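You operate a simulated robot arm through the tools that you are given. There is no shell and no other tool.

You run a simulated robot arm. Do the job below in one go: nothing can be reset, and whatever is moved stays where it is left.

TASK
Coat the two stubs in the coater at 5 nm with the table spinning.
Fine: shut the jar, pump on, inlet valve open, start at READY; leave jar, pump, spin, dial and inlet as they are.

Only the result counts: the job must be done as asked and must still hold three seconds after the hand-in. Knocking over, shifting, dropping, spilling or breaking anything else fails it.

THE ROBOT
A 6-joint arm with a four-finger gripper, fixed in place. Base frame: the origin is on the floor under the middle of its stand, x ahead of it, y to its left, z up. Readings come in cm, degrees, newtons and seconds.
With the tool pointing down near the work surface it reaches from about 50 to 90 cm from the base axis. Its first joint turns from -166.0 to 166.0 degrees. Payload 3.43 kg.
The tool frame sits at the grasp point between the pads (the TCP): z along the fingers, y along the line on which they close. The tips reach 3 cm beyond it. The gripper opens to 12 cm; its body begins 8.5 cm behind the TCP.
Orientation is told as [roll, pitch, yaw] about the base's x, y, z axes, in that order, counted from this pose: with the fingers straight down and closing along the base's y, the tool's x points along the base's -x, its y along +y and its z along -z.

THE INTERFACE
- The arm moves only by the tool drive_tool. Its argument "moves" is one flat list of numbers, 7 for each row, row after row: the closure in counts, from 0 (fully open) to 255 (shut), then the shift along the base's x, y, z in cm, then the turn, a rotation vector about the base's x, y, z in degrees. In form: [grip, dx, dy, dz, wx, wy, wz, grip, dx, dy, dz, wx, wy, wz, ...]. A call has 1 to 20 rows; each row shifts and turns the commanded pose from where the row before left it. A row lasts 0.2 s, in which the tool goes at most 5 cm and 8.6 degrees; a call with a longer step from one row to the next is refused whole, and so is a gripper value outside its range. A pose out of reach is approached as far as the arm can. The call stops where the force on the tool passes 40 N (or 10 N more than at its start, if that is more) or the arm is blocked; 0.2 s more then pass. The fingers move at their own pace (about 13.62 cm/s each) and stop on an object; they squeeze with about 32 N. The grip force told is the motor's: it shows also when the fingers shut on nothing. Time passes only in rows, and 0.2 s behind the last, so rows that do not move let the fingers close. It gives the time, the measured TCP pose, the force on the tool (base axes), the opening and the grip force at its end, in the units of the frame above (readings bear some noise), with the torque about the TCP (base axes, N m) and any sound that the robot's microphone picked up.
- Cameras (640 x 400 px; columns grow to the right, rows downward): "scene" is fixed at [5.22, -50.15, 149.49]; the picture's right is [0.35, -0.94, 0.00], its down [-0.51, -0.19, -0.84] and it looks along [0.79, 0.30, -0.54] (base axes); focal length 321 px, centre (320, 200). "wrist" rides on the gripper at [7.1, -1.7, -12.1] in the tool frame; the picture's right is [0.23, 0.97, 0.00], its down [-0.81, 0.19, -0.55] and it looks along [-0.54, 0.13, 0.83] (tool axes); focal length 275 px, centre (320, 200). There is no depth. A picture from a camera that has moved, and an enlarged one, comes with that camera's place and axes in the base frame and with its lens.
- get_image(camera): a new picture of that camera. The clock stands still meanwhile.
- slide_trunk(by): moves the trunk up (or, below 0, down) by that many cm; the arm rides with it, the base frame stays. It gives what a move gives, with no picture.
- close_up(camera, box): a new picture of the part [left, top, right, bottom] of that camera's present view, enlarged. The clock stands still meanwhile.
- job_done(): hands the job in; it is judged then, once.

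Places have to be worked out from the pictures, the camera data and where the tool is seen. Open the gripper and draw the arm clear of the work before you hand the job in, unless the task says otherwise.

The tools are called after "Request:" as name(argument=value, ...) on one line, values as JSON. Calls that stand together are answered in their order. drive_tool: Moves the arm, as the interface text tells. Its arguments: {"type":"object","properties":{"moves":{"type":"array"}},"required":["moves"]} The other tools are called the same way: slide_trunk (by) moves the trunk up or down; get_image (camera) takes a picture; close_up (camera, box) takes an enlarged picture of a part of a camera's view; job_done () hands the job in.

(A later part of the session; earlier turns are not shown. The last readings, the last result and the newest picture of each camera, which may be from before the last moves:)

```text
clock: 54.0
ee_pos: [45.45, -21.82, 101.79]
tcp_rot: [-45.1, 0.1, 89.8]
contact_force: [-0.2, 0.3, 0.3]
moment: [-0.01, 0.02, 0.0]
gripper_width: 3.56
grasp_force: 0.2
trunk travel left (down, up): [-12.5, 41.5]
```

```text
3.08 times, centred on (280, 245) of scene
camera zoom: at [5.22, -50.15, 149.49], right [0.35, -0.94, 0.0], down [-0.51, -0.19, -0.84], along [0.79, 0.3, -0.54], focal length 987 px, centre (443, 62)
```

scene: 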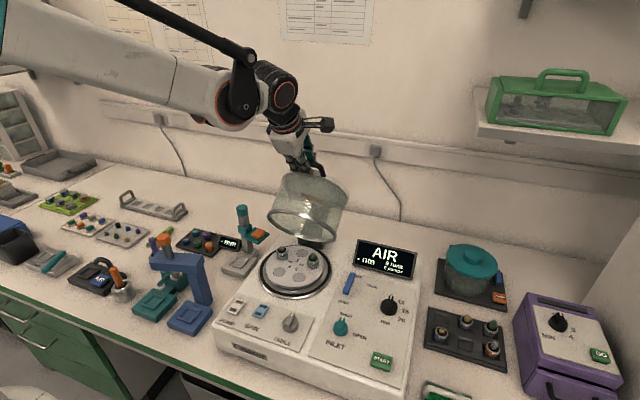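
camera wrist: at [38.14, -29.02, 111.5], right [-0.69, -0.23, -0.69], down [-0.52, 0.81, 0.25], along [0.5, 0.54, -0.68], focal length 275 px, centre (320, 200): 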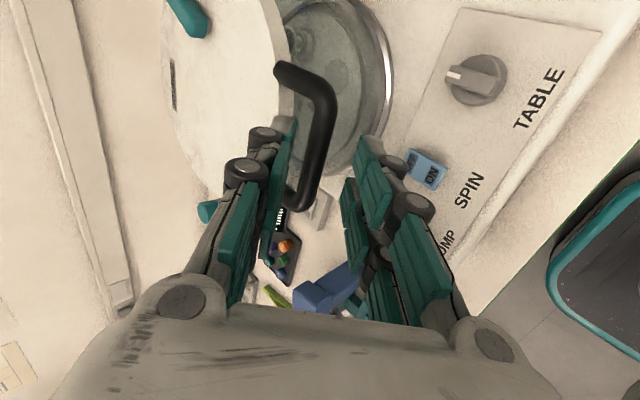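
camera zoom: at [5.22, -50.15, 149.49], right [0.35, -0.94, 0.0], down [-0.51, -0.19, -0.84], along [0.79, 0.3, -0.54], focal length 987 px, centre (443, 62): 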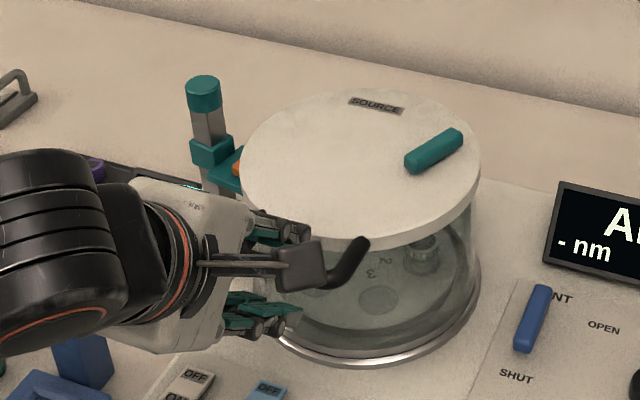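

Fingers are clear of the bar. Rising slowly while levelling the tool to get a view of the jar's seating.

Request:
drive_tool(moves=[180, -0.3, 0, 1.2, 0, 1.5, 0, 180, 0, 0, 1.5, 0, 1.5, 0, 180, 0, 0, 1.5, 0, 2, 0, 180, 0, 0, 1.5, 0, 2, 0, 180, 0.3, 0, 1.5, 0, 2, 0, 180, 0.5, 0, 1.5, 0, 2, 0, 180, 0.5, 0, 1.5, 0, 2.5, 0, 180, 0.5, 0, 1.5, 0, 2.5, 0, 180, 0.5, 0, 1.5, 0, 2.5, 0, 180, 0.5, 0, 1.5, 0, 2.5, 0, 180, 0, 0, 0, 0, 0, 0])

Request:
get_image(camera="wrist")

Request:
get_image(camera="scene")

```text
clock: 55.8
ee_pos: [51.53, -25.8, 112.79]
tcp_rot: [-29.9, 0.1, 89.6]
contact_force: [-0.2, -0.8, -0.2]
moment: [0.03, 0.0, 0.01]
gripper_width: 3.54
grasp_force: 0.0
trunk travel left (down, up): [-12.5, 41.5]
stopped in row 8: the arm was blocked; the commanded pose is now the measured one
```

```text
taken
camera wrist: at [46.93, -32.91, 124.05], right [-0.84, -0.22, -0.49], down [-0.44, 0.81, 0.38], along [0.31, 0.53, -0.79], focal length 275 px, centre (320, 200)
```

wrist: 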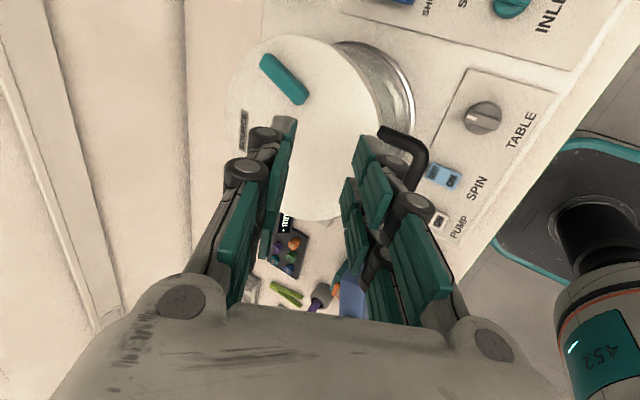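

```text
taken
```

scene: 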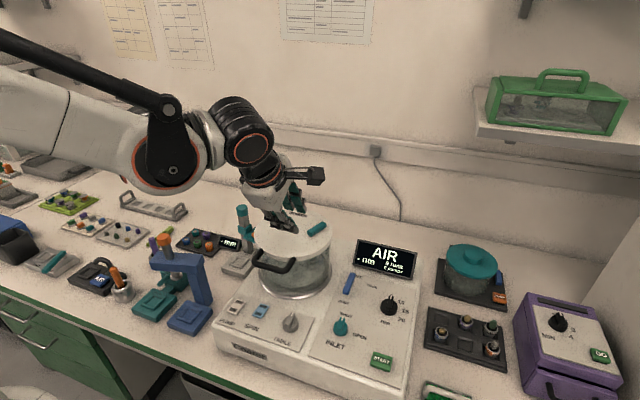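

The arm again lagged near its inner reach limit (no contact). The jar looks shut with its handle in front. Zooming to verify.

Request:
close_up(camera="scene", box=[220, 190, 400, 320])

Request:
close_up(camera="wrist", box=[220, 20, 480, 230])

```text
3.08 times, centred on (310, 255) of scene
camera zoom: at [5.22, -50.15, 149.49], right [0.35, -0.94, 0.0], down [-0.51, -0.19, -0.84], along [0.79, 0.3, -0.54], focal length 987 px, centre (351, 31)
```

zoom: 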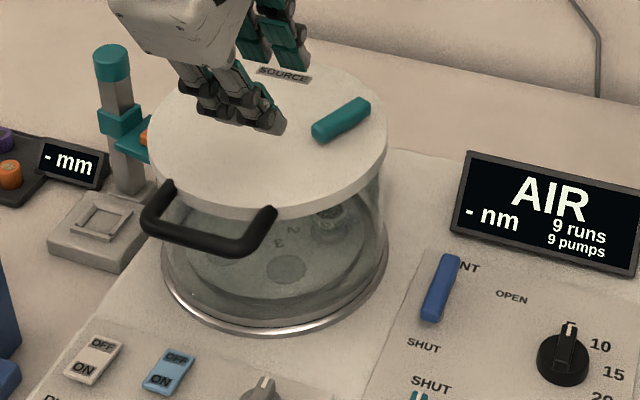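

```text
1.90 times, centred on (350, 125) of wrist
camera zoom: at [46.93, -32.91, 124.05], right [-0.84, -0.22, -0.49], down [-0.44, 0.81, 0.38], along [0.31, 0.53, -0.79], focal length 524 px, centre (263, 343)
```

zoom: 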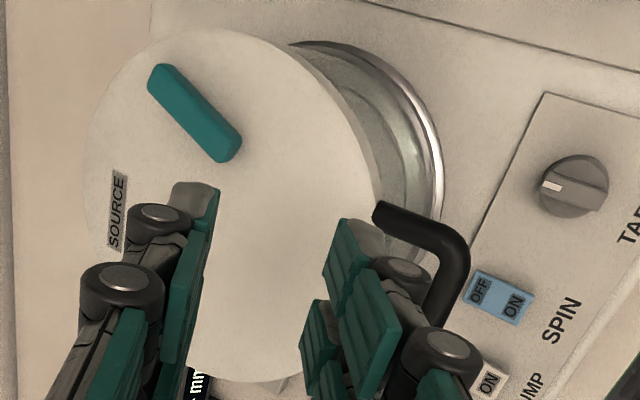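

The jar is shut. Next are the rocker switches, which lie close to the robot; I'll level the tool, then raise the trunk so the arm has more room for near reach.

Request:
drive_tool(moves=[200, 0.5, 0, 1, 0, 3, 0, 230, 0.5, 0, 1, 0, 3, 0, 255, 0.5, 0, 1, 0, 3, 0, 255, 0.5, 0, 1, 0, 3, 0, 255, 0, 0, 0, 0, 0, 0])

Request:
slide_trunk(by=25)

Request:
get_image(camera="scene")

Request:
get_image(camera="wrist")

```text
clock: 57.0
ee_pos: [53.49, -25.45, 116.86]
tcp_rot: [-17.9, 0.1, 89.7]
contact_force: [-0.7, -0.2, -0.1]
moment: [0.02, 0.03, -0.01]
gripper_width: 0.0
grasp_force: 32.1
trunk travel left (down, up): [-12.5, 41.5]
```

```text
clock: 59.6
ee_pos: [53.49, -25.51, 141.75]
tcp_rot: [-18.0, 0.2, 89.6]
contact_force: [0.2, -0.2, 0.3]
moment: [0.02, -0.01, -0.02]
gripper_width: 0.01
grasp_force: 31.8
trunk travel left (down, up): [-37.5, 16.5]
```

```text
taken
```

scene: 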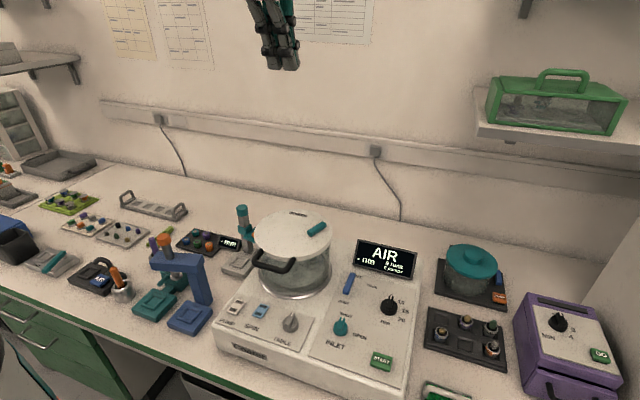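

```text
taken
camera wrist: at [51.28, -32.52, 153.84], right [-0.93, -0.23, -0.3], down [-0.35, 0.81, 0.46], along [0.14, 0.53, -0.83], focal length 275 px, centre (320, 200)
```

wrist: 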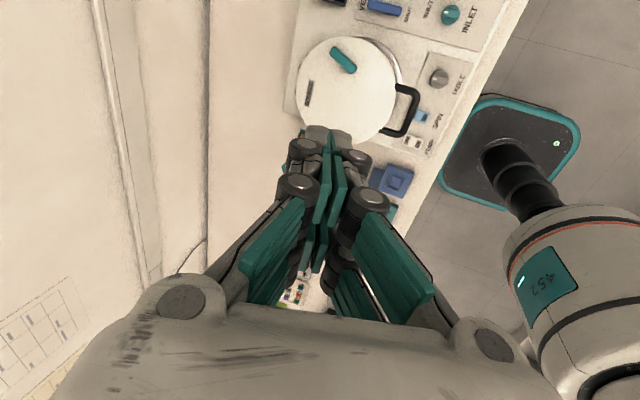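

Clear scene view now. Zooming on the jar seat and the switches.

Request:
close_up(camera="scene", box=[210, 195, 340, 350])

Request:
close_up(camera="scene", box=[215, 290, 315, 345])

```text
2.58 times, centred on (275, 272) of scene
camera zoom: at [5.22, -50.15, 149.49], right [0.35, -0.94, 0.0], down [-0.51, -0.19, -0.84], along [0.79, 0.3, -0.54], focal length 828 px, centre (436, 13)
```

zoom: 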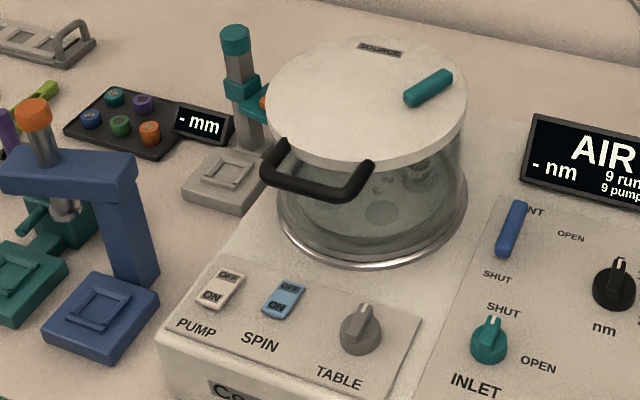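

```text
6.40 times, centred on (265, 318) of scene
camera zoom: at [5.22, -50.15, 149.49], right [0.35, -0.94, 0.0], down [-0.51, -0.19, -0.84], along [0.79, 0.3, -0.54], focal length 2053 px, centre (672, -552)
```

zoom: 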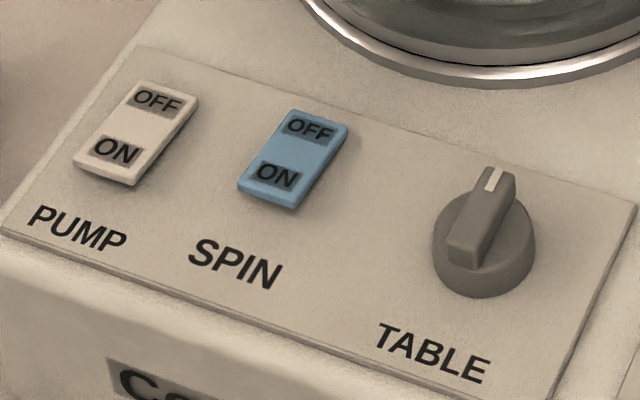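

The jar is well seated on its ring. I'll raise the trunk further so low, near poses are comfortable, then move in front of the switches.

Request:
slide_trunk(by=16)

Request:
drive_tool(moves=[255, -0.5, 0.4, -3, 0, 0, 0, 255, -0.5, 0.5, -3, 0, 0, 0, 255, -0.5, 0.5, -3, 0, 0, 0, 255, -0.5, 0.5, -3, 0, 0, 0, 255, -0.5, 0.5, -3, 0, 0, 0, 255, -0.5, 0.5, -3, 0, 0, 0, 255, -1, 0.5, -3, 0, 0, 0, 255, -1, 0.5, -3, 0, 0, 0, 255, -1, 0.3, -3, 0, 0, 0, 255, 0, 0, 0, 0, 0, 0])

Request:
get_image(camera="wrist")

```text
clock: 61.4
ee_pos: [53.44, -25.47, 157.79]
tcp_rot: [-18.0, 0.2, 89.7]
contact_force: [-0.5, 0.2, 0.1]
moment: [0.02, 0.02, 0.03]
gripper_width: 0.0
grasp_force: 31.2
trunk travel left (down, up): [-53.5, 0.5]
```

```text
clock: 63.6
ee_pos: [47.51, -21.01, 130.87]
tcp_rot: [-18.0, 0.3, 89.6]
contact_force: [0.0, -0.6, -0.2]
moment: [-0.01, -0.01, -0.03]
gripper_width: 0.02
grasp_force: 32.0
trunk travel left (down, up): [-53.5, 0.5]
```

```text
taken
camera wrist: at [45.21, -28.08, 142.86], right [-0.93, -0.23, -0.3], down [-0.35, 0.81, 0.46], along [0.14, 0.53, -0.83], focal length 275 px, centre (320, 200)
```

wrist: 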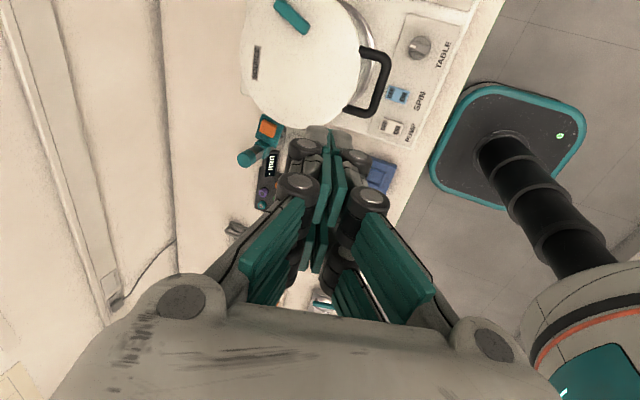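

Tracking well. Lowering in front of the handle towards the SPIN switch.

Request:
drive_tool(moves=[255, -0.8, 0, -2.5, 0, 0, 0, 255, -0.8, 0, -2.5, 0, 0, 0, 255, -0.8, 0, -2.5, 0, 0, 0, 255, -0.8, 0, -2.5, 0, 0, 0, 255, -0.3, 0, -2.5, 0, 0, 0, 255, 0, 0, -2.5, 0, 0, 0, 255, 0, 0, -2.5, 0, 0, 0, 255, 0, 0, -2.5, 0, 0, 0, 255, 0, 0, 0, 0, 0, 0])

Request:
get_image(camera="wrist")

Request:
get_image(camera="scene")

```text
clock: 65.6
ee_pos: [52.03, -26.17, 122.89]
tcp_rot: [-17.8, 0.2, 89.8]
contact_force: [0.1, -0.7, 0.1]
moment: [-0.01, -0.01, 0.0]
gripper_width: 0.01
grasp_force: 32.0
out of reach, approached as far as the arm can: row 1, 2, 3, 4, 5, 6, 7, 8
trunk travel left (down, up): [-53.5, 0.5]
```

```text
taken
camera wrist: at [49.85, -33.15, 134.92], right [-0.93, -0.23, -0.3], down [-0.35, 0.81, 0.47], along [0.14, 0.54, -0.83], focal length 275 px, centre (320, 200)
```

wrist: 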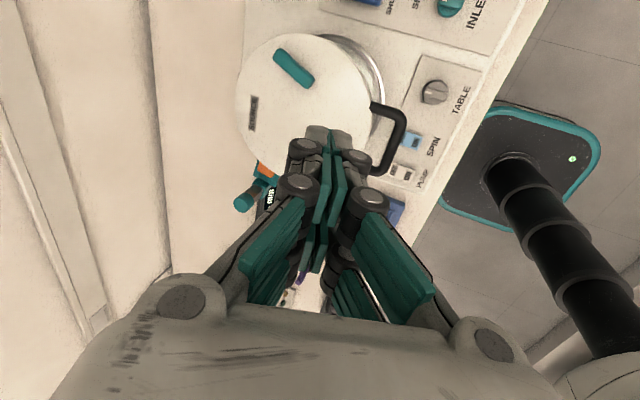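

```text
taken
```

scene: 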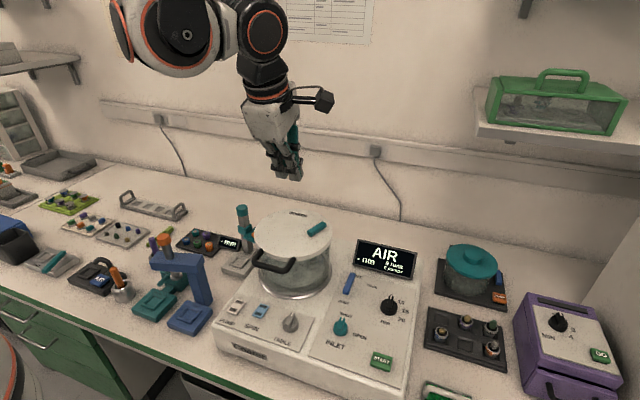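

Raising the trunk made close-in low poses worse. From what was reachable, the near-reach works best with the trunk a bit below its start. I'll lift the tool high, then slide the trunk down to about -6.

Request:
drive_tool(moves=[255, 0.5, 0, 3, 0, 0, 0, 255, 0.5, 0, 3, 0, 0, 0, 255, 0.5, 0, 3, 0, 0, 0, 255, 0.5, 0, 3, 0, 0, 0, 255, 0.5, 0, 3, 0, 0, 0, 255, 0.5, 0, 3, 0, 0, 0, 255, 0.5, 0, 3, 0, 0, 0, 255, 0.5, 0, 3, 0, 0, 0, 255, 0, 0, 3, 0, 0, 0, 255, 0, 0, 3, 0, 0, 0, 255, 0, 0, 3, 0, 0, 0, 255, 0, 0, 3, 0, 0, 0, 255, 0, 0, 3, 0, 0, 0, 255, 0, 0, 3, 0, 0, 0, 255, 0, 0, 0, 0, 0, 0])

```text
clock: 68.8
ee_pos: [55.97, -26.12, 164.91]
tcp_rot: [-17.9, 0.0, 89.7]
contact_force: [0.1, 0.2, 0.1]
moment: [-0.01, -0.01, 0.0]
gripper_width: 0.0
grasp_force: 32.2
trunk travel left (down, up): [-53.5, 0.5]
```

Tool is at z ≈ 165. Sliding the trunk down by 47 cm brings it to z ≈ 118, still well above the jar lid (≈102).

Request:
slide_trunk(by=-47)

Request:
get_image(camera="wrist")

Request:
get_image(camera="scene")

```text
refused: -47 is not a number from -40 to 40
```

```text
taken
camera wrist: at [53.82, -33.19, 176.97], right [-0.93, -0.23, -0.3], down [-0.35, 0.81, 0.46], along [0.14, 0.54, -0.83], focal length 275 px, centre (320, 200)
```

wrist: 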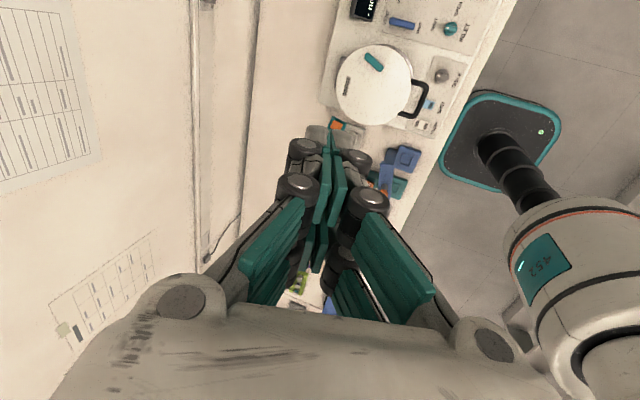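

```text
taken
```

scene: 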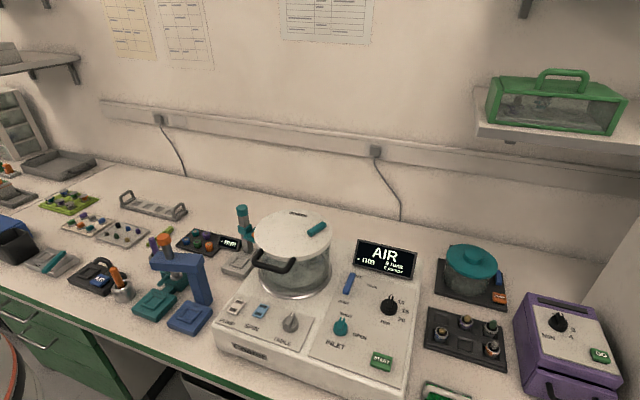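

The slide is limited to 40 per call; doing -40 first and then -7.

Request:
slide_trunk(by=-40)

Request:
slide_trunk(by=-7)

Request:
get_image(camera="scene")

```text
clock: 72.6
ee_pos: [55.94, -26.11, 124.88]
tcp_rot: [-18.0, 0.2, 89.7]
contact_force: [0.7, -0.4, -0.4]
moment: [-0.04, 0.0, 0.02]
gripper_width: 0.01
grasp_force: 32.3
trunk travel left (down, up): [-13.5, 40.5]
```

```text
clock: 73.7
ee_pos: [56.13, -26.1, 117.84]
tcp_rot: [-18.0, 0.1, 89.7]
contact_force: [0.3, 0.1, 0.0]
moment: [0.01, -0.03, 0.0]
gripper_width: 0.01
grasp_force: 31.9
trunk travel left (down, up): [-6.5, 47.5]
```

```text
taken
```

scene: 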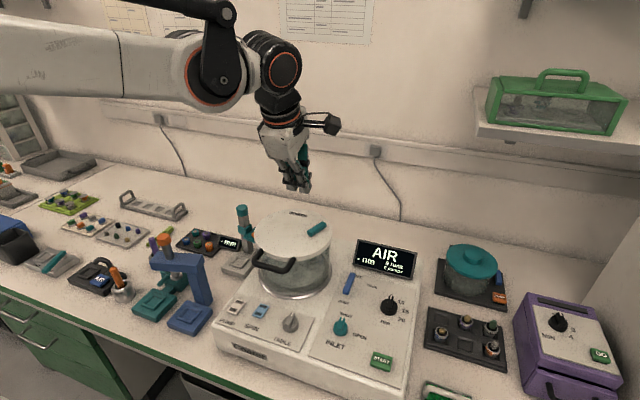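

Everything is undisturbed. I'll descend to the right of the jar handle (around y -36), then slide in front of it at low height towards SPIN, staying within the reachable corridor.

Request:
drive_tool(moves=[255, -0.5, -2, -0.5, 0, 0, 0, 255, -0.5, -2, -0.5, 0, 0, 0, 255, -0.5, -2, -0.5, 0, 0, 0, 255, -0.5, -2, -0.5, 0, 0, 0, 255, -0.5, -2, -1, 0, 0, 0, 255, -0.5, 0, -2, 0, 0, 0, 255, -0.5, 0, -2, 0, 0, 0, 255, -0.5, 0, -2, 0, 0, 0, 255, -0.5, 0, -2, 0, 0, 0, 255, -0.5, 0, -2, 0, 0, 0, 255, -0.5, 0, -2, 0, 0, 0, 255, -0.5, 0, -2, 0, 0, 0, 255, 0, 0, 0, 0, 0, 0])

Request:
get_image(camera="wrist")

Request:
get_image(camera="scene")

```text
clock: 76.5
ee_pos: [50.05, -35.89, 100.73]
tcp_rot: [-18.0, 0.1, 89.7]
contact_force: [0.6, 0.1, -0.5]
moment: [0.01, 0.01, 0.0]
gripper_width: 0.0
grasp_force: 32.3
trunk travel left (down, up): [-6.5, 47.5]
```

```text
taken
camera wrist: at [47.92, -43.01, 112.66], right [-0.93, -0.23, -0.3], down [-0.35, 0.81, 0.46], along [0.14, 0.54, -0.83], focal length 275 px, centre (320, 200)
```

wrist: 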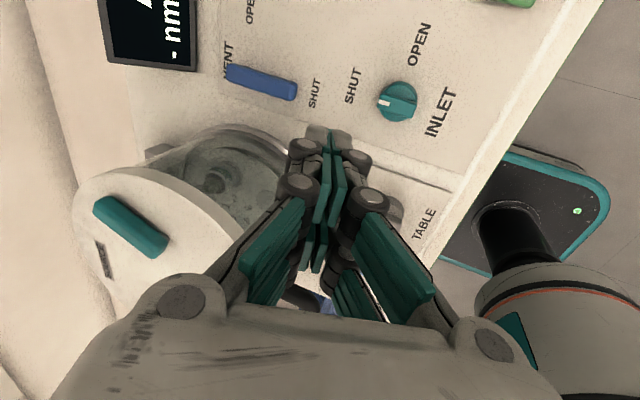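

```text
taken
```

scene: 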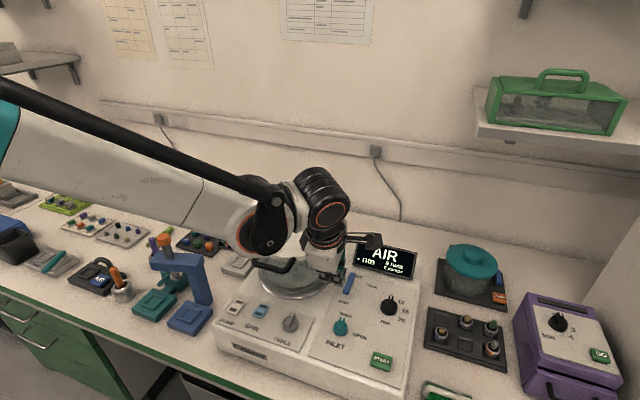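

On track with no contact. Moving to (44, -30, 96), then across to (44, -21.3, 95).

Request:
drive_tool(moves=[255, -1, 0.9, -0.8, 0, 0, 0, 255, -1, 1, -0.8, 0, 0, 0, 255, -1, 1, -0.8, 0, 0, 0, 255, -1, 1, -0.8, 0, 0, 0, 255, -1, 1, -0.8, 0, 0, 0, 255, -1, 1, -0.7, 0, 0, 0, 255, 0, 0, 0, 0, 0, 0])

Request:
get_image(camera="wrist")

Request:
close_up(camera="scene", box=[190, 170, 390, 370])

```text
clock: 78.1
ee_pos: [44.06, -30.25, 96.13]
tcp_rot: [-18.0, 0.2, 89.7]
contact_force: [0.2, 0.5, -0.3]
moment: [-0.02, -0.01, 0.0]
gripper_width: 0.0
grasp_force: 32.1
trunk travel left (down, up): [-6.5, 47.5]
```

```text
taken
camera wrist: at [41.89, -37.3, 108.22], right [-0.93, -0.23, -0.3], down [-0.35, 0.81, 0.46], along [0.14, 0.53, -0.83], focal length 275 px, centre (320, 200)
```

wrist: 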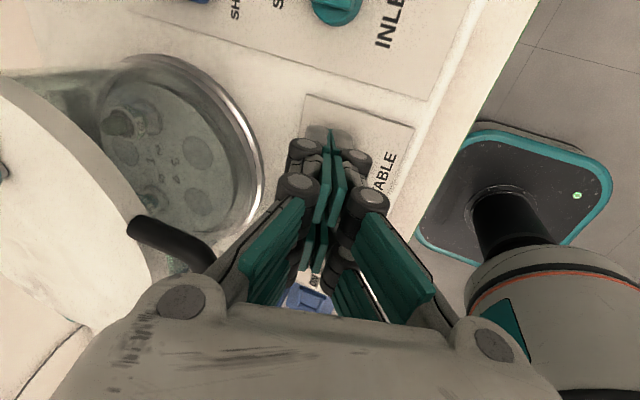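

```text
2.00 times, centred on (290, 270) of scene
camera zoom: at [5.22, -50.15, 149.49], right [0.35, -0.94, 0.0], down [-0.51, -0.19, -0.84], along [0.79, 0.3, -0.54], focal length 642 px, centre (380, 60)
```

zoom: 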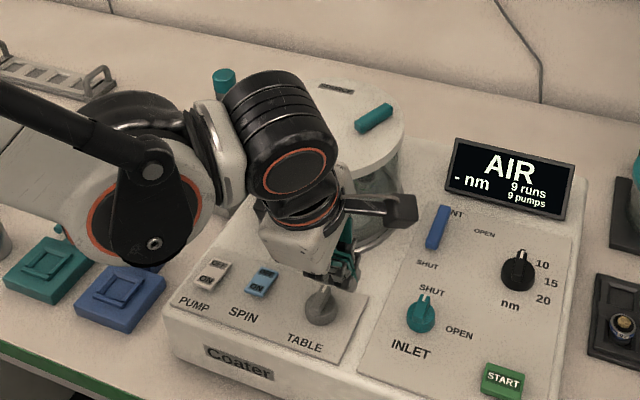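

The path in front of the handle is clear by about 2 cm. Moving across to y = -21.3.

Request:
drive_tool(moves=[255, -0.1, 1.5, -0.2, 0, 0, 0, 255, 0, 1.5, -0.2, 0, 0, 0, 255, 0, 1.5, -0.2, 0, 0, 0, 255, 0, 1.5, -0.2, 0, 0, 0, 255, 0, 1.5, -0.2, 0, 0, 0, 255, 0, 1.3, -0.2, 0, 0, 0, 255, 0, 0, 0, 0, 0, 0])

Request:
get_image(camera="wrist")

Request:
close_up(camera="scene", box=[190, 200, 330, 360])

```text
clock: 79.7
ee_pos: [43.9, -21.33, 95.11]
tcp_rot: [-17.9, 0.3, 89.6]
contact_force: [0.6, 0.0, 0.8]
moment: [0.01, 0.0, 0.01]
gripper_width: 0.0
grasp_force: 31.9
trunk travel left (down, up): [-6.5, 47.5]
```

```text
taken
camera wrist: at [41.76, -28.48, 107.11], right [-0.93, -0.23, -0.3], down [-0.35, 0.81, 0.46], along [0.14, 0.53, -0.83], focal length 275 px, centre (320, 200)
```

wrist: 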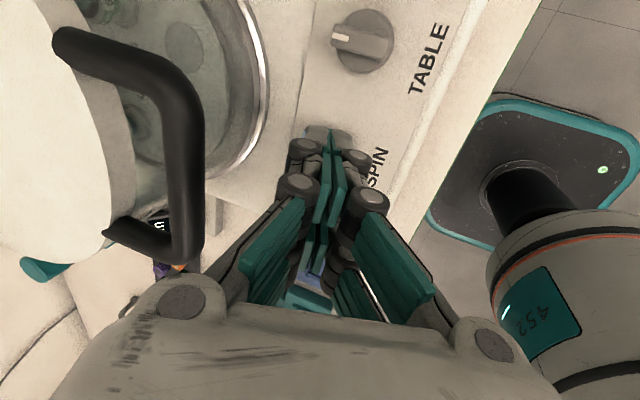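

```text
2.50 times, centred on (260, 280) of scene
camera zoom: at [5.22, -50.15, 149.49], right [0.35, -0.94, 0.0], down [-0.51, -0.19, -0.84], along [0.79, 0.3, -0.54], focal length 802 px, centre (470, 0)
```

zoom: 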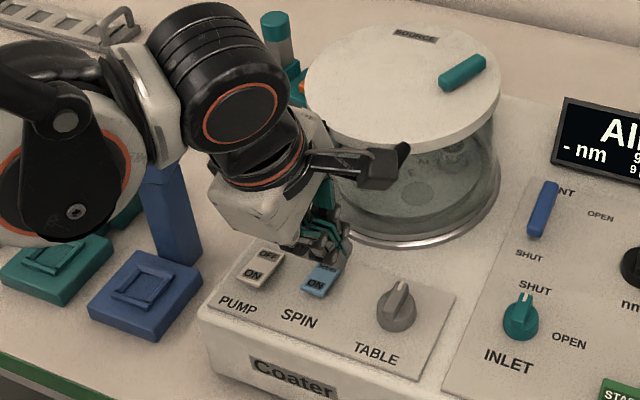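

In position over SPIN's ON end (finger at y ≈ -19.9). Pressing down carefully.

Request:
drive_tool(moves=[255, 0, -0.15, -1, 0, 0, 0, 255, 0, 0, -1, 0, 0, 0, 255, 0, 0, -0.7, 0, 0, 0, 255, 0, 0, -0.4, 0, 0, 0])

Request:
close_up(camera="scene", box=[220, 260, 320, 340])

```text
clock: 80.7
ee_pos: [44.01, -21.39, 91.94]
tcp_rot: [-17.9, 0.2, 89.7]
contact_force: [0.1, -0.2, -0.2]
moment: [-0.03, 0.0, 0.03]
gripper_width: 0.0
grasp_force: 31.7
trunk travel left (down, up): [-6.5, 47.5]
```

```text
5.00 times, centred on (270, 300) of scene
camera zoom: at [5.22, -50.15, 149.49], right [0.35, -0.94, 0.0], down [-0.51, -0.19, -0.84], along [0.79, 0.3, -0.54], focal length 1604 px, centre (570, -300)
```

zoom: 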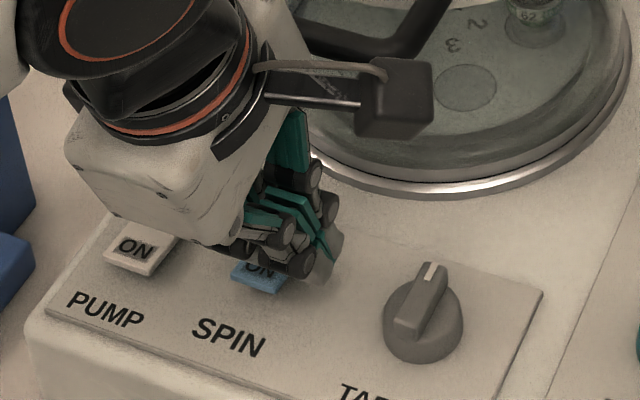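

No contact yet. Continuing down in 0.25 cm steps.

Request:
drive_tool(moves=[255, 0, 0, -0.25, 0, 0, 0, 255, 0, 0, -0.25, 0, 0, 0, 255, 0, 0, -0.25, 0, 0, 0])

Request:
close_up(camera="scene", box=[220, 270, 300, 330])

```text
clock: 81.5
ee_pos: [43.97, -21.42, 91.19]
tcp_rot: [-18.0, 0.3, 89.7]
contact_force: [0.0, 0.0, -1.5]
moment: [-0.01, -0.01, 0.03]
gripper_width: 0.0
grasp_force: 32.0
trunk travel left (down, up): [-6.5, 47.5]
```

```text
6.67 times, centred on (260, 300) of scene
camera zoom: at [5.22, -50.15, 149.49], right [0.35, -0.94, 0.0], down [-0.51, -0.19, -0.84], along [0.79, 0.3, -0.54], focal length 2138 px, centre (720, -467)
```

zoom: 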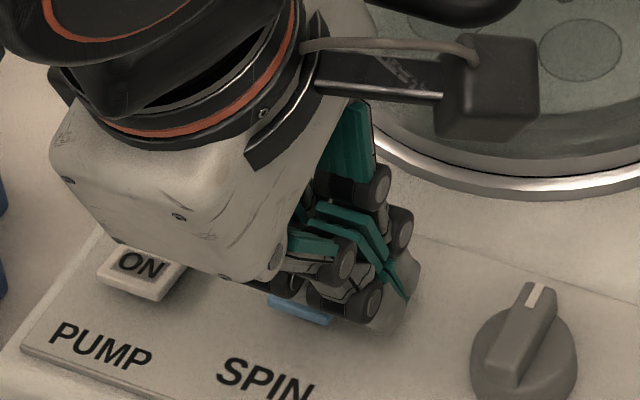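

Still almost no load; continuing down.

Request:
drive_tool(moves=[255, 0, 0, -0.25, 0, 0, 0, 255, 0, 0, -0.25, 0, 0, 0])

```text
clock: 82.1
ee_pos: [43.84, -21.43, 90.73]
tcp_rot: [-18.0, 0.3, 89.7]
contact_force: [0.3, 0.7, 0.2]
moment: [0.0, -0.01, 0.02]
gripper_width: 0.02
grasp_force: 32.1
trunk travel left (down, up): [-6.5, 47.5]
```

Request:
drive_tool(moves=[255, 0, 0, -0.2, 0, 0, 0, 255, 0, 0, -0.2, 0, 0, 0])

Request:
get_image(camera="wrist")

Request:
close_up(camera="scene", box=[220, 270, 300, 330])

```text
clock: 82.7
ee_pos: [43.92, -21.54, 90.4]
tcp_rot: [-18.0, 0.3, 89.7]
contact_force: [0.4, -1.0, 0.3]
moment: [-0.02, 0.02, 0.01]
gripper_width: 0.0
grasp_force: 32.1
trunk travel left (down, up): [-6.5, 47.5]
```

```text
taken
camera wrist: at [41.66, -28.64, 102.43], right [-0.93, -0.23, -0.3], down [-0.35, 0.81, 0.46], along [0.14, 0.54, -0.83], focal length 275 px, centre (320, 200)
```

wrist: 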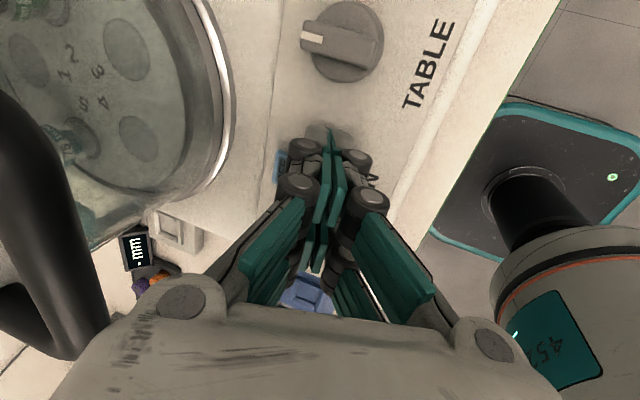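

```text
6.67 times, centred on (260, 300) of scene
camera zoom: at [5.22, -50.15, 149.49], right [0.35, -0.94, 0.0], down [-0.51, -0.19, -0.84], along [0.79, 0.3, -0.54], focal length 2138 px, centre (720, -467)
```

zoom: 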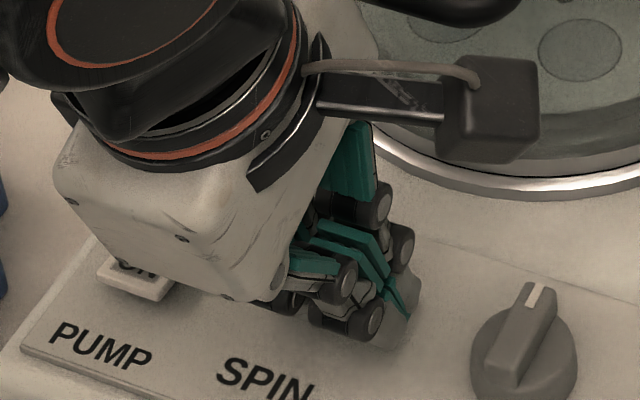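

No contact yet; the tip seems over the ON half. Continuing with small steps.

Request:
drive_tool(moves=[255, 0, 0, -0.2, 0, 0, 0, 255, 0, 0, -0.2, 0, 0, 0])

```text
clock: 83.3
ee_pos: [43.69, -21.58, 89.98]
tcp_rot: [-18.0, 0.2, 89.6]
contact_force: [-6.1, -1.1, 1.4]
moment: [-0.01, 0.18, 0.14]
gripper_width: 0.0
grasp_force: 31.9
trunk travel left (down, up): [-6.5, 47.5]
```

A sideways contact of ~6 N appeared (pushing toward the robot). Let me look before pressing more.

Request:
close_up(camera="scene", box=[235, 285, 295, 330])

Request:
close_up(camera="wrist", box=[250, 90, 400, 210])

```text
8.89 times, centred on (265, 308) of scene
camera zoom: at [5.22, -50.15, 149.49], right [0.35, -0.94, 0.0], down [-0.51, -0.19, -0.84], along [0.79, 0.3, -0.54], focal length 2851 px, centre (809, -756)
```

zoom: 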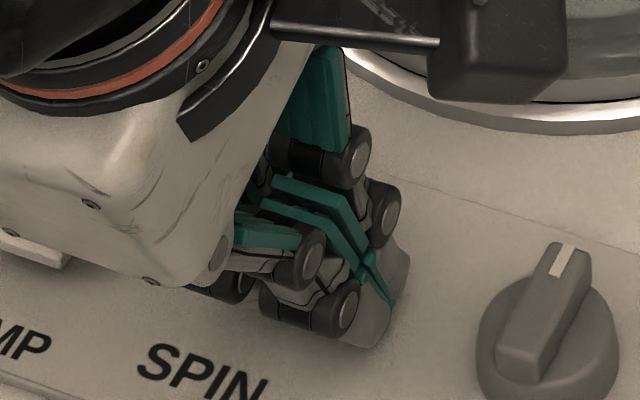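

```text
3.33 times, centred on (325, 150) of wrist
camera zoom: at [41.54, -28.64, 101.99], right [-0.93, -0.23, -0.3], down [-0.35, 0.81, 0.46], along [0.14, 0.53, -0.83], focal length 918 px, centre (303, 367)
```

zoom: 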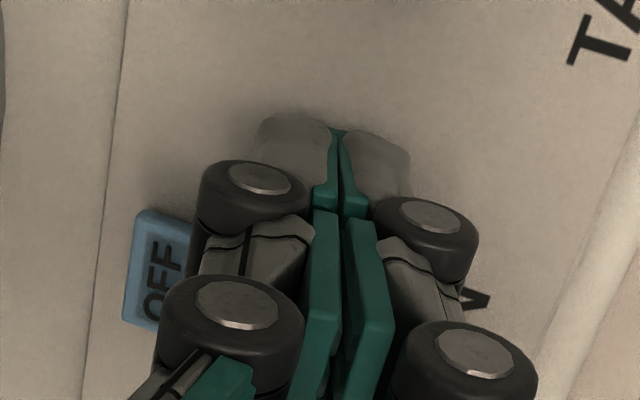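

Torque shows the contact is at the fingertip on the rocker's end face, i.e. the tip is slightly too close to the robot. I'll lift, move 0.9 cm forward and press again.

Request:
drive_tool(moves=[255, 0, 0, 0.6, 0, 0, 0, 255, 0, 0, 0.6, 0, 0, 0, 255, 0.9, 0.2, 0, 0, 0, 0, 255, 0, 0, -0.4, 0, 0, 0, 255, 0, 0, -0.3, 0, 0, 0])

Request:
close_up(camera="wrist", box=[250, 90, 400, 210])

Request:
close_up(camera="scene", box=[235, 285, 295, 330])

```text
clock: 84.5
ee_pos: [44.65, -21.43, 90.53]
tcp_rot: [-18.0, 0.2, 89.7]
contact_force: [-0.1, -0.3, 0.0]
moment: [0.02, -0.03, 0.01]
gripper_width: 0.0
grasp_force: 32.2
trunk travel left (down, up): [-6.5, 47.5]
```

```text
3.33 times, centred on (325, 150) of wrist
camera zoom: at [42.52, -28.49, 102.42], right [-0.93, -0.23, -0.3], down [-0.35, 0.81, 0.46], along [0.14, 0.53, -0.83], focal length 918 px, centre (303, 367)
```

zoom: 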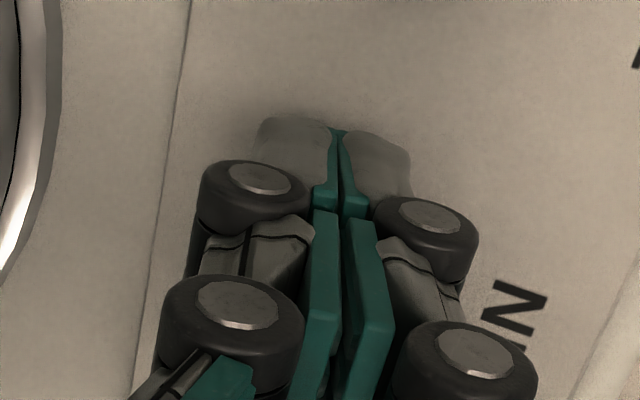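

```text
8.89 times, centred on (265, 308) of scene
camera zoom: at [5.22, -50.15, 149.49], right [0.35, -0.94, 0.0], down [-0.51, -0.19, -0.84], along [0.79, 0.3, -0.54], focal length 2851 px, centre (809, -756)
```

zoom: 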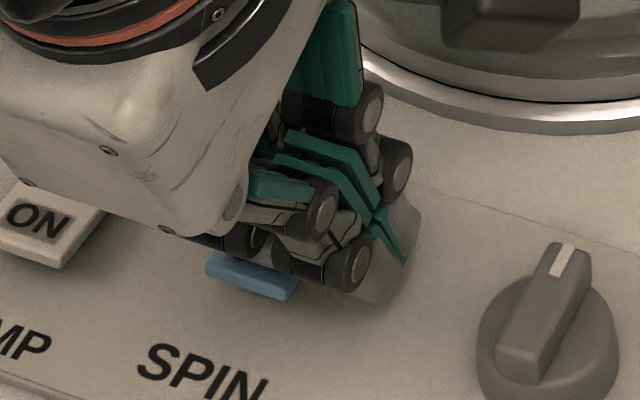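

ON end's front edge is at x ≈ 44.8; the tip now overlaps it. Shifting another 0.3 cm forward and pressing.

Request:
drive_tool(moves=[255, 0.3, 0, 0, 0, 0, 0, 255, 0, 0, -0.25, 0, 0, 0, 255, 0, 0, -0.25, 0, 0, 0])

Request:
close_up(camera="scene", box=[235, 285, 295, 330])

```text
clock: 85.3
ee_pos: [44.92, -21.45, 89.94]
tcp_rot: [-18.2, 0.2, 89.7]
contact_force: [0.7, 0.8, 19.6]
moment: [0.3, -0.04, -0.02]
gripper_width: 0.0
grasp_force: 32.2
trunk travel left (down, up): [-6.5, 47.5]
```

```text
8.89 times, centred on (265, 308) of scene
camera zoom: at [5.22, -50.15, 149.49], right [0.35, -0.94, 0.0], down [-0.51, -0.19, -0.84], along [0.79, 0.3, -0.54], focal length 2851 px, centre (809, -756)
```

zoom: 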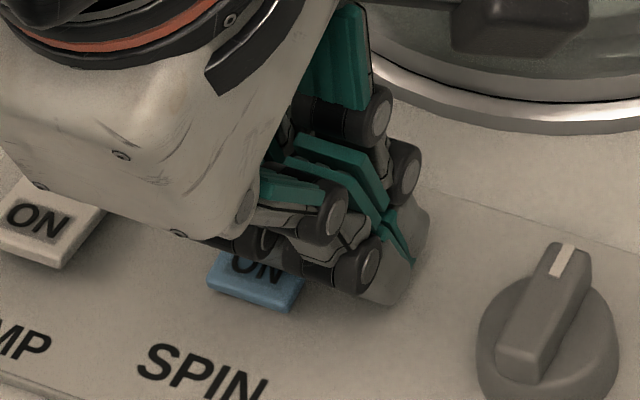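

19.6 N at the rocker and its ON end has sunk a bit. Pressing slightly further.

Request:
drive_tool(moves=[255, 0, 0, -0.15, 0, 0, 0, 255, 0, 0, 0, 0, 0, 0])

Request:
close_up(camera="scene", box=[235, 285, 295, 330])

```text
clock: 85.7
ee_pos: [45.16, -21.38, 89.91]
tcp_rot: [-18.3, 0.1, 89.6]
contact_force: [-4.2, -1.3, 31.7]
moment: [0.5, 0.07, 0.05]
gripper_width: 0.0
grasp_force: 32.5
trunk travel left (down, up): [-6.5, 47.5]
stopped in row 1: the force on the tool passed its limit at 47 N (the readings are from after the stop); the commanded pose is now the measured one
```

```text
8.89 times, centred on (265, 308) of scene
camera zoom: at [5.22, -50.15, 149.49], right [0.35, -0.94, 0.0], down [-0.51, -0.19, -0.84], along [0.79, 0.3, -0.54], focal length 2851 px, centre (809, -756)
```

zoom: 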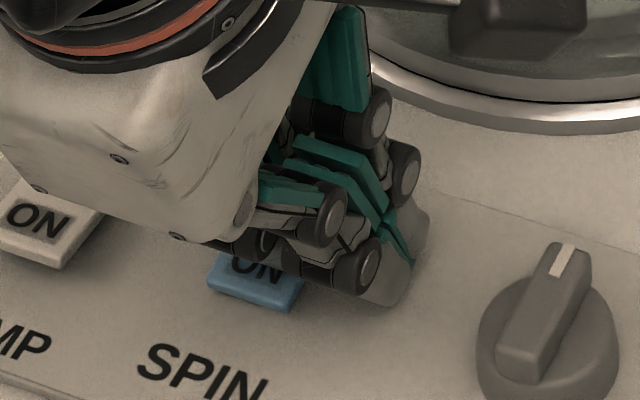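

The force hit a hard stop, which suggests the rocker has bottomed. Lifting a few cm to check its state.

Request:
drive_tool(moves=[255, 0, 0, 0.8, 0, 0, 0, 255, -0.3, 0, 1.2, 0, 0, 0, 255, -0.5, 0, 1.5, 0, 0, 0, 255, -0.3, 0, 1, 0, 0, 0])

Request:
close_up(camera="scene", box=[215, 280, 305, 340])

Request:
get_image(camera="wrist")

```text
clock: 86.7
ee_pos: [43.96, -21.41, 94.51]
tcp_rot: [-18.2, 0.2, 89.6]
contact_force: [0.0, 0.4, 0.5]
moment: [-0.04, -0.01, -0.01]
gripper_width: 0.0
grasp_force: 32.5
trunk travel left (down, up): [-6.5, 47.5]
```

```text
6.67 times, centred on (260, 310) of scene
camera zoom: at [5.22, -50.15, 149.49], right [0.35, -0.94, 0.0], down [-0.51, -0.19, -0.84], along [0.79, 0.3, -0.54], focal length 2138 px, centre (720, -533)
```

zoom: 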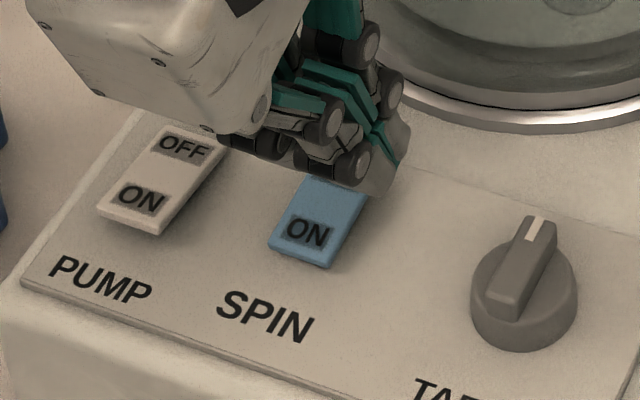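

```text
taken
camera wrist: at [41.8, -28.49, 106.5], right [-0.93, -0.22, -0.3], down [-0.35, 0.81, 0.46], along [0.14, 0.53, -0.83], focal length 275 px, centre (320, 200)
```

wrist: 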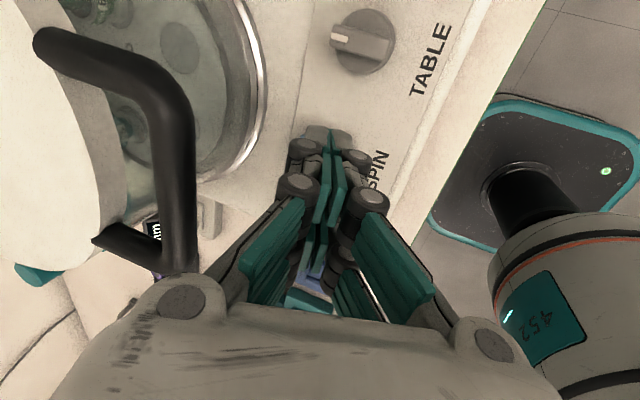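

I need to verify whether SPIN is on — comparing the table as seen through the glass.

Request:
close_up(camera="scene", box=[255, 230, 345, 300])

Request:
close_up(camera="scene", box=[225, 290, 285, 330])

Request:
close_up(camera="wrist", box=[30, 0, 280, 230])

```text
5.71 times, centred on (300, 265) of scene
camera zoom: at [5.22, -50.15, 149.49], right [0.35, -0.94, 0.0], down [-0.51, -0.19, -0.84], along [0.79, 0.3, -0.54], focal length 1833 px, centre (434, -171)
```

zoom: 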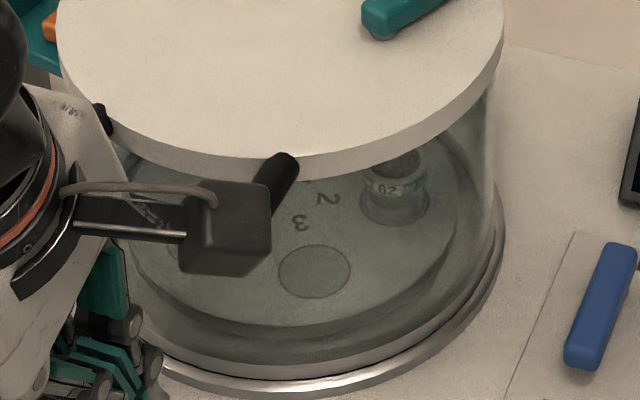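

```text
10.00 times, centred on (255, 310) of scene
camera zoom: at [5.22, -50.15, 149.49], right [0.35, -0.94, 0.0], down [-0.51, -0.19, -0.84], along [0.79, 0.3, -0.54], focal length 3208 px, centre (970, -900)
```

zoom: 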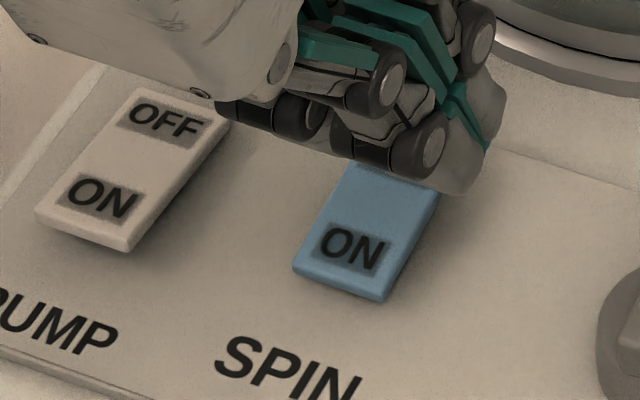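

```text
1.74 times, centred on (155, 115) of wrist
camera zoom: at [41.8, -28.49, 106.5], right [-0.93, -0.22, -0.3], down [-0.35, 0.81, 0.46], along [0.14, 0.53, -0.83], focal length 479 px, centre (607, 348)
```

zoom: 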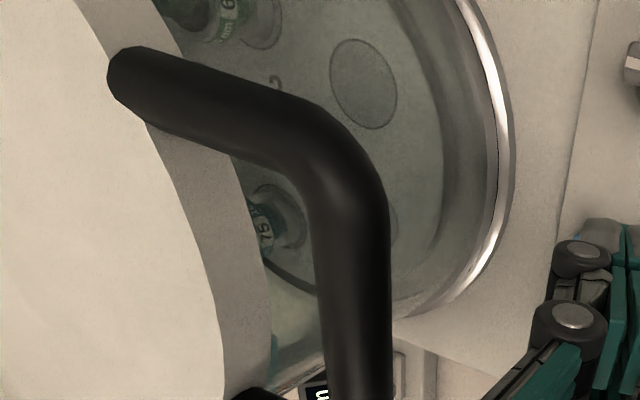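

SPIN's ON end has moved down by ~0.3 cm. Moving over to PUMP; this will uncover SPIN's OFF end for a check too.

Request:
drive_tool(moves=[255, 0, 1.2, 0, 0, 0, 0, 255, 0, 1.3, 0, 0, 0, 0, 255, 0, 1.3, 0, 0, 0, 0, 255, 0, 1.3, 0, 0, 0, 0, 255, 0, 1.1, 0, 0, 0, 0, 255, 0, 0, 0, 0, 0, 0])

Request:
close_up(camera="scene", box=[215, 280, 305, 340])

Request:
get_image(camera="wrist")

```text
clock: 88.1
ee_pos: [44.07, -15.41, 94.24]
tcp_rot: [-18.2, 0.2, 89.5]
contact_force: [-0.1, 0.0, 0.6]
moment: [0.02, 0.0, 0.02]
gripper_width: 0.0
grasp_force: 31.6
trunk travel left (down, up): [-6.5, 47.5]
```

```text
6.67 times, centred on (260, 310) of scene
camera zoom: at [5.22, -50.15, 149.49], right [0.35, -0.94, 0.0], down [-0.51, -0.19, -0.84], along [0.79, 0.3, -0.54], focal length 2138 px, centre (720, -533)
```

zoom: 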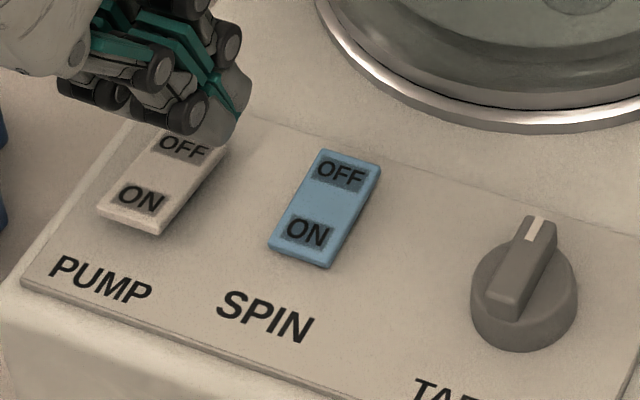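

```text
taken
camera wrist: at [41.83, -22.44, 106.32], right [-0.93, -0.22, -0.3], down [-0.35, 0.81, 0.46], along [0.14, 0.53, -0.83], focal length 275 px, centre (320, 200)
```

wrist: 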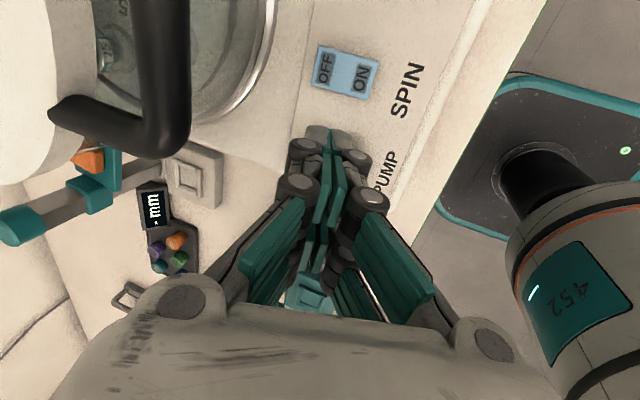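

SPIN is now tilted to ON (its OFF end rose, ON end sank). Now pressing PUMP's ON end at x ≈ 45, y ≈ -13.9: shift forward 0.6 and descend.

Request:
drive_tool(moves=[255, 0.6, 0, 0, 0, 0, 0, 255, 0, 0, -1.2, 0, 0, 0, 255, 0, 0, -1.2, 0, 0, 0, 255, 0, 0, -0.8, 0, 0, 0, 255, 0, 0, -0.4, 0, 0, 0])

Request:
close_up(camera="scene", box=[205, 280, 285, 330])

```text
clock: 89.3
ee_pos: [44.76, -15.22, 90.88]
tcp_rot: [-18.1, 0.2, 89.6]
contact_force: [0.8, -0.4, 0.1]
moment: [-0.01, 0.0, 0.03]
gripper_width: 0.01
grasp_force: 32.0
trunk travel left (down, up): [-6.5, 47.5]
```

```text
8.00 times, centred on (245, 305) of scene
camera zoom: at [5.22, -50.15, 149.49], right [0.35, -0.94, 0.0], down [-0.51, -0.19, -0.84], along [0.79, 0.3, -0.54], focal length 2566 px, centre (920, -640)
```

zoom: 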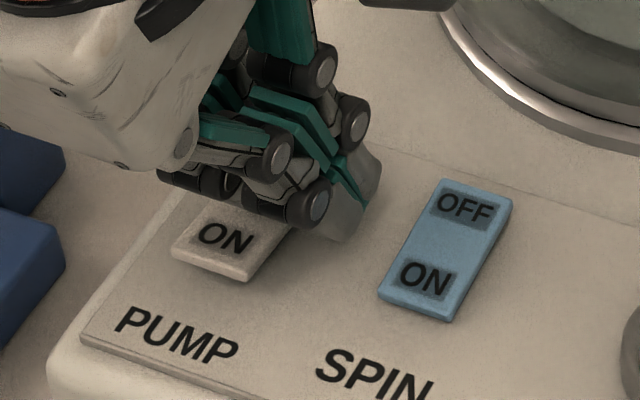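

Fingertip will land near the ON label. Shifting 0.3 cm toward the robot and pressing in small steps.

Request:
drive_tool(moves=[255, -0.3, 0, -0.3, 0, 0, 0, 255, 0, 0, -0.25, 0, 0, 0, 255, 0, 0, -0.25, 0, 0, 0])

Request:
close_up(camera="scene", box=[205, 280, 285, 330])

```text
clock: 90.1
ee_pos: [44.33, -15.41, 90.09]
tcp_rot: [-18.2, 0.3, 89.6]
contact_force: [-1.6, -1.2, 4.1]
moment: [0.07, 0.05, 0.06]
gripper_width: 0.0
grasp_force: 31.6
trunk travel left (down, up): [-6.5, 47.5]
```

```text
8.00 times, centred on (245, 305) of scene
camera zoom: at [5.22, -50.15, 149.49], right [0.35, -0.94, 0.0], down [-0.51, -0.19, -0.84], along [0.79, 0.3, -0.54], focal length 2566 px, centre (920, -640)
```

zoom: 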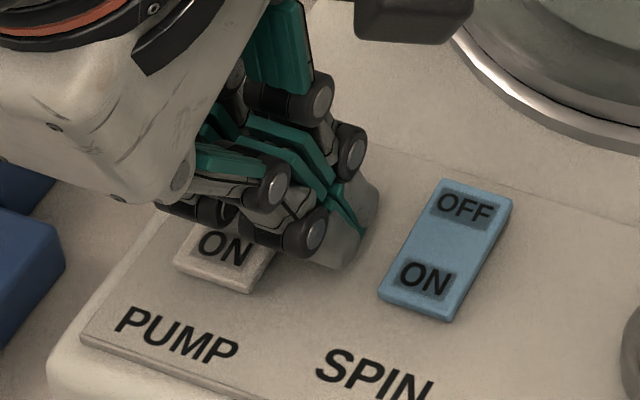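

The ON end has sunk with light force. Pressing a little more to be sure it latches.

Request:
drive_tool(moves=[255, 0, 0, -0.2, 0, 0, 0])

Request:
close_up(camera="scene", box=[335, 225, 425, 290])

```text
clock: 90.6
ee_pos: [44.3, -15.22, 89.77]
tcp_rot: [-18.5, 0.3, 89.6]
contact_force: [-6.1, -1.2, 34.9]
moment: [0.53, 0.12, 0.09]
gripper_width: 0.0
grasp_force: 31.6
trunk travel left (down, up): [-6.5, 47.5]
stopped in row 1: the force on the tool passed its limit at 43 N (the readings are from after the stop); the commanded pose is now the measured one
```

```text
6.15 times, centred on (380, 258) of scene
camera zoom: at [5.22, -50.15, 149.49], right [0.35, -0.94, 0.0], down [-0.51, -0.19, -0.84], along [0.79, 0.3, -0.54], focal length 1974 px, centre (-49, -154)
```

zoom: 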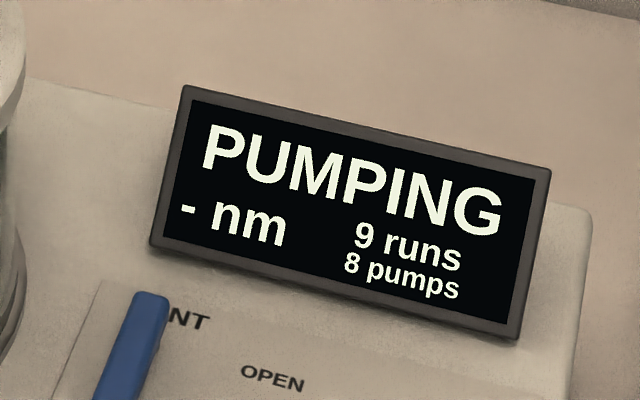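

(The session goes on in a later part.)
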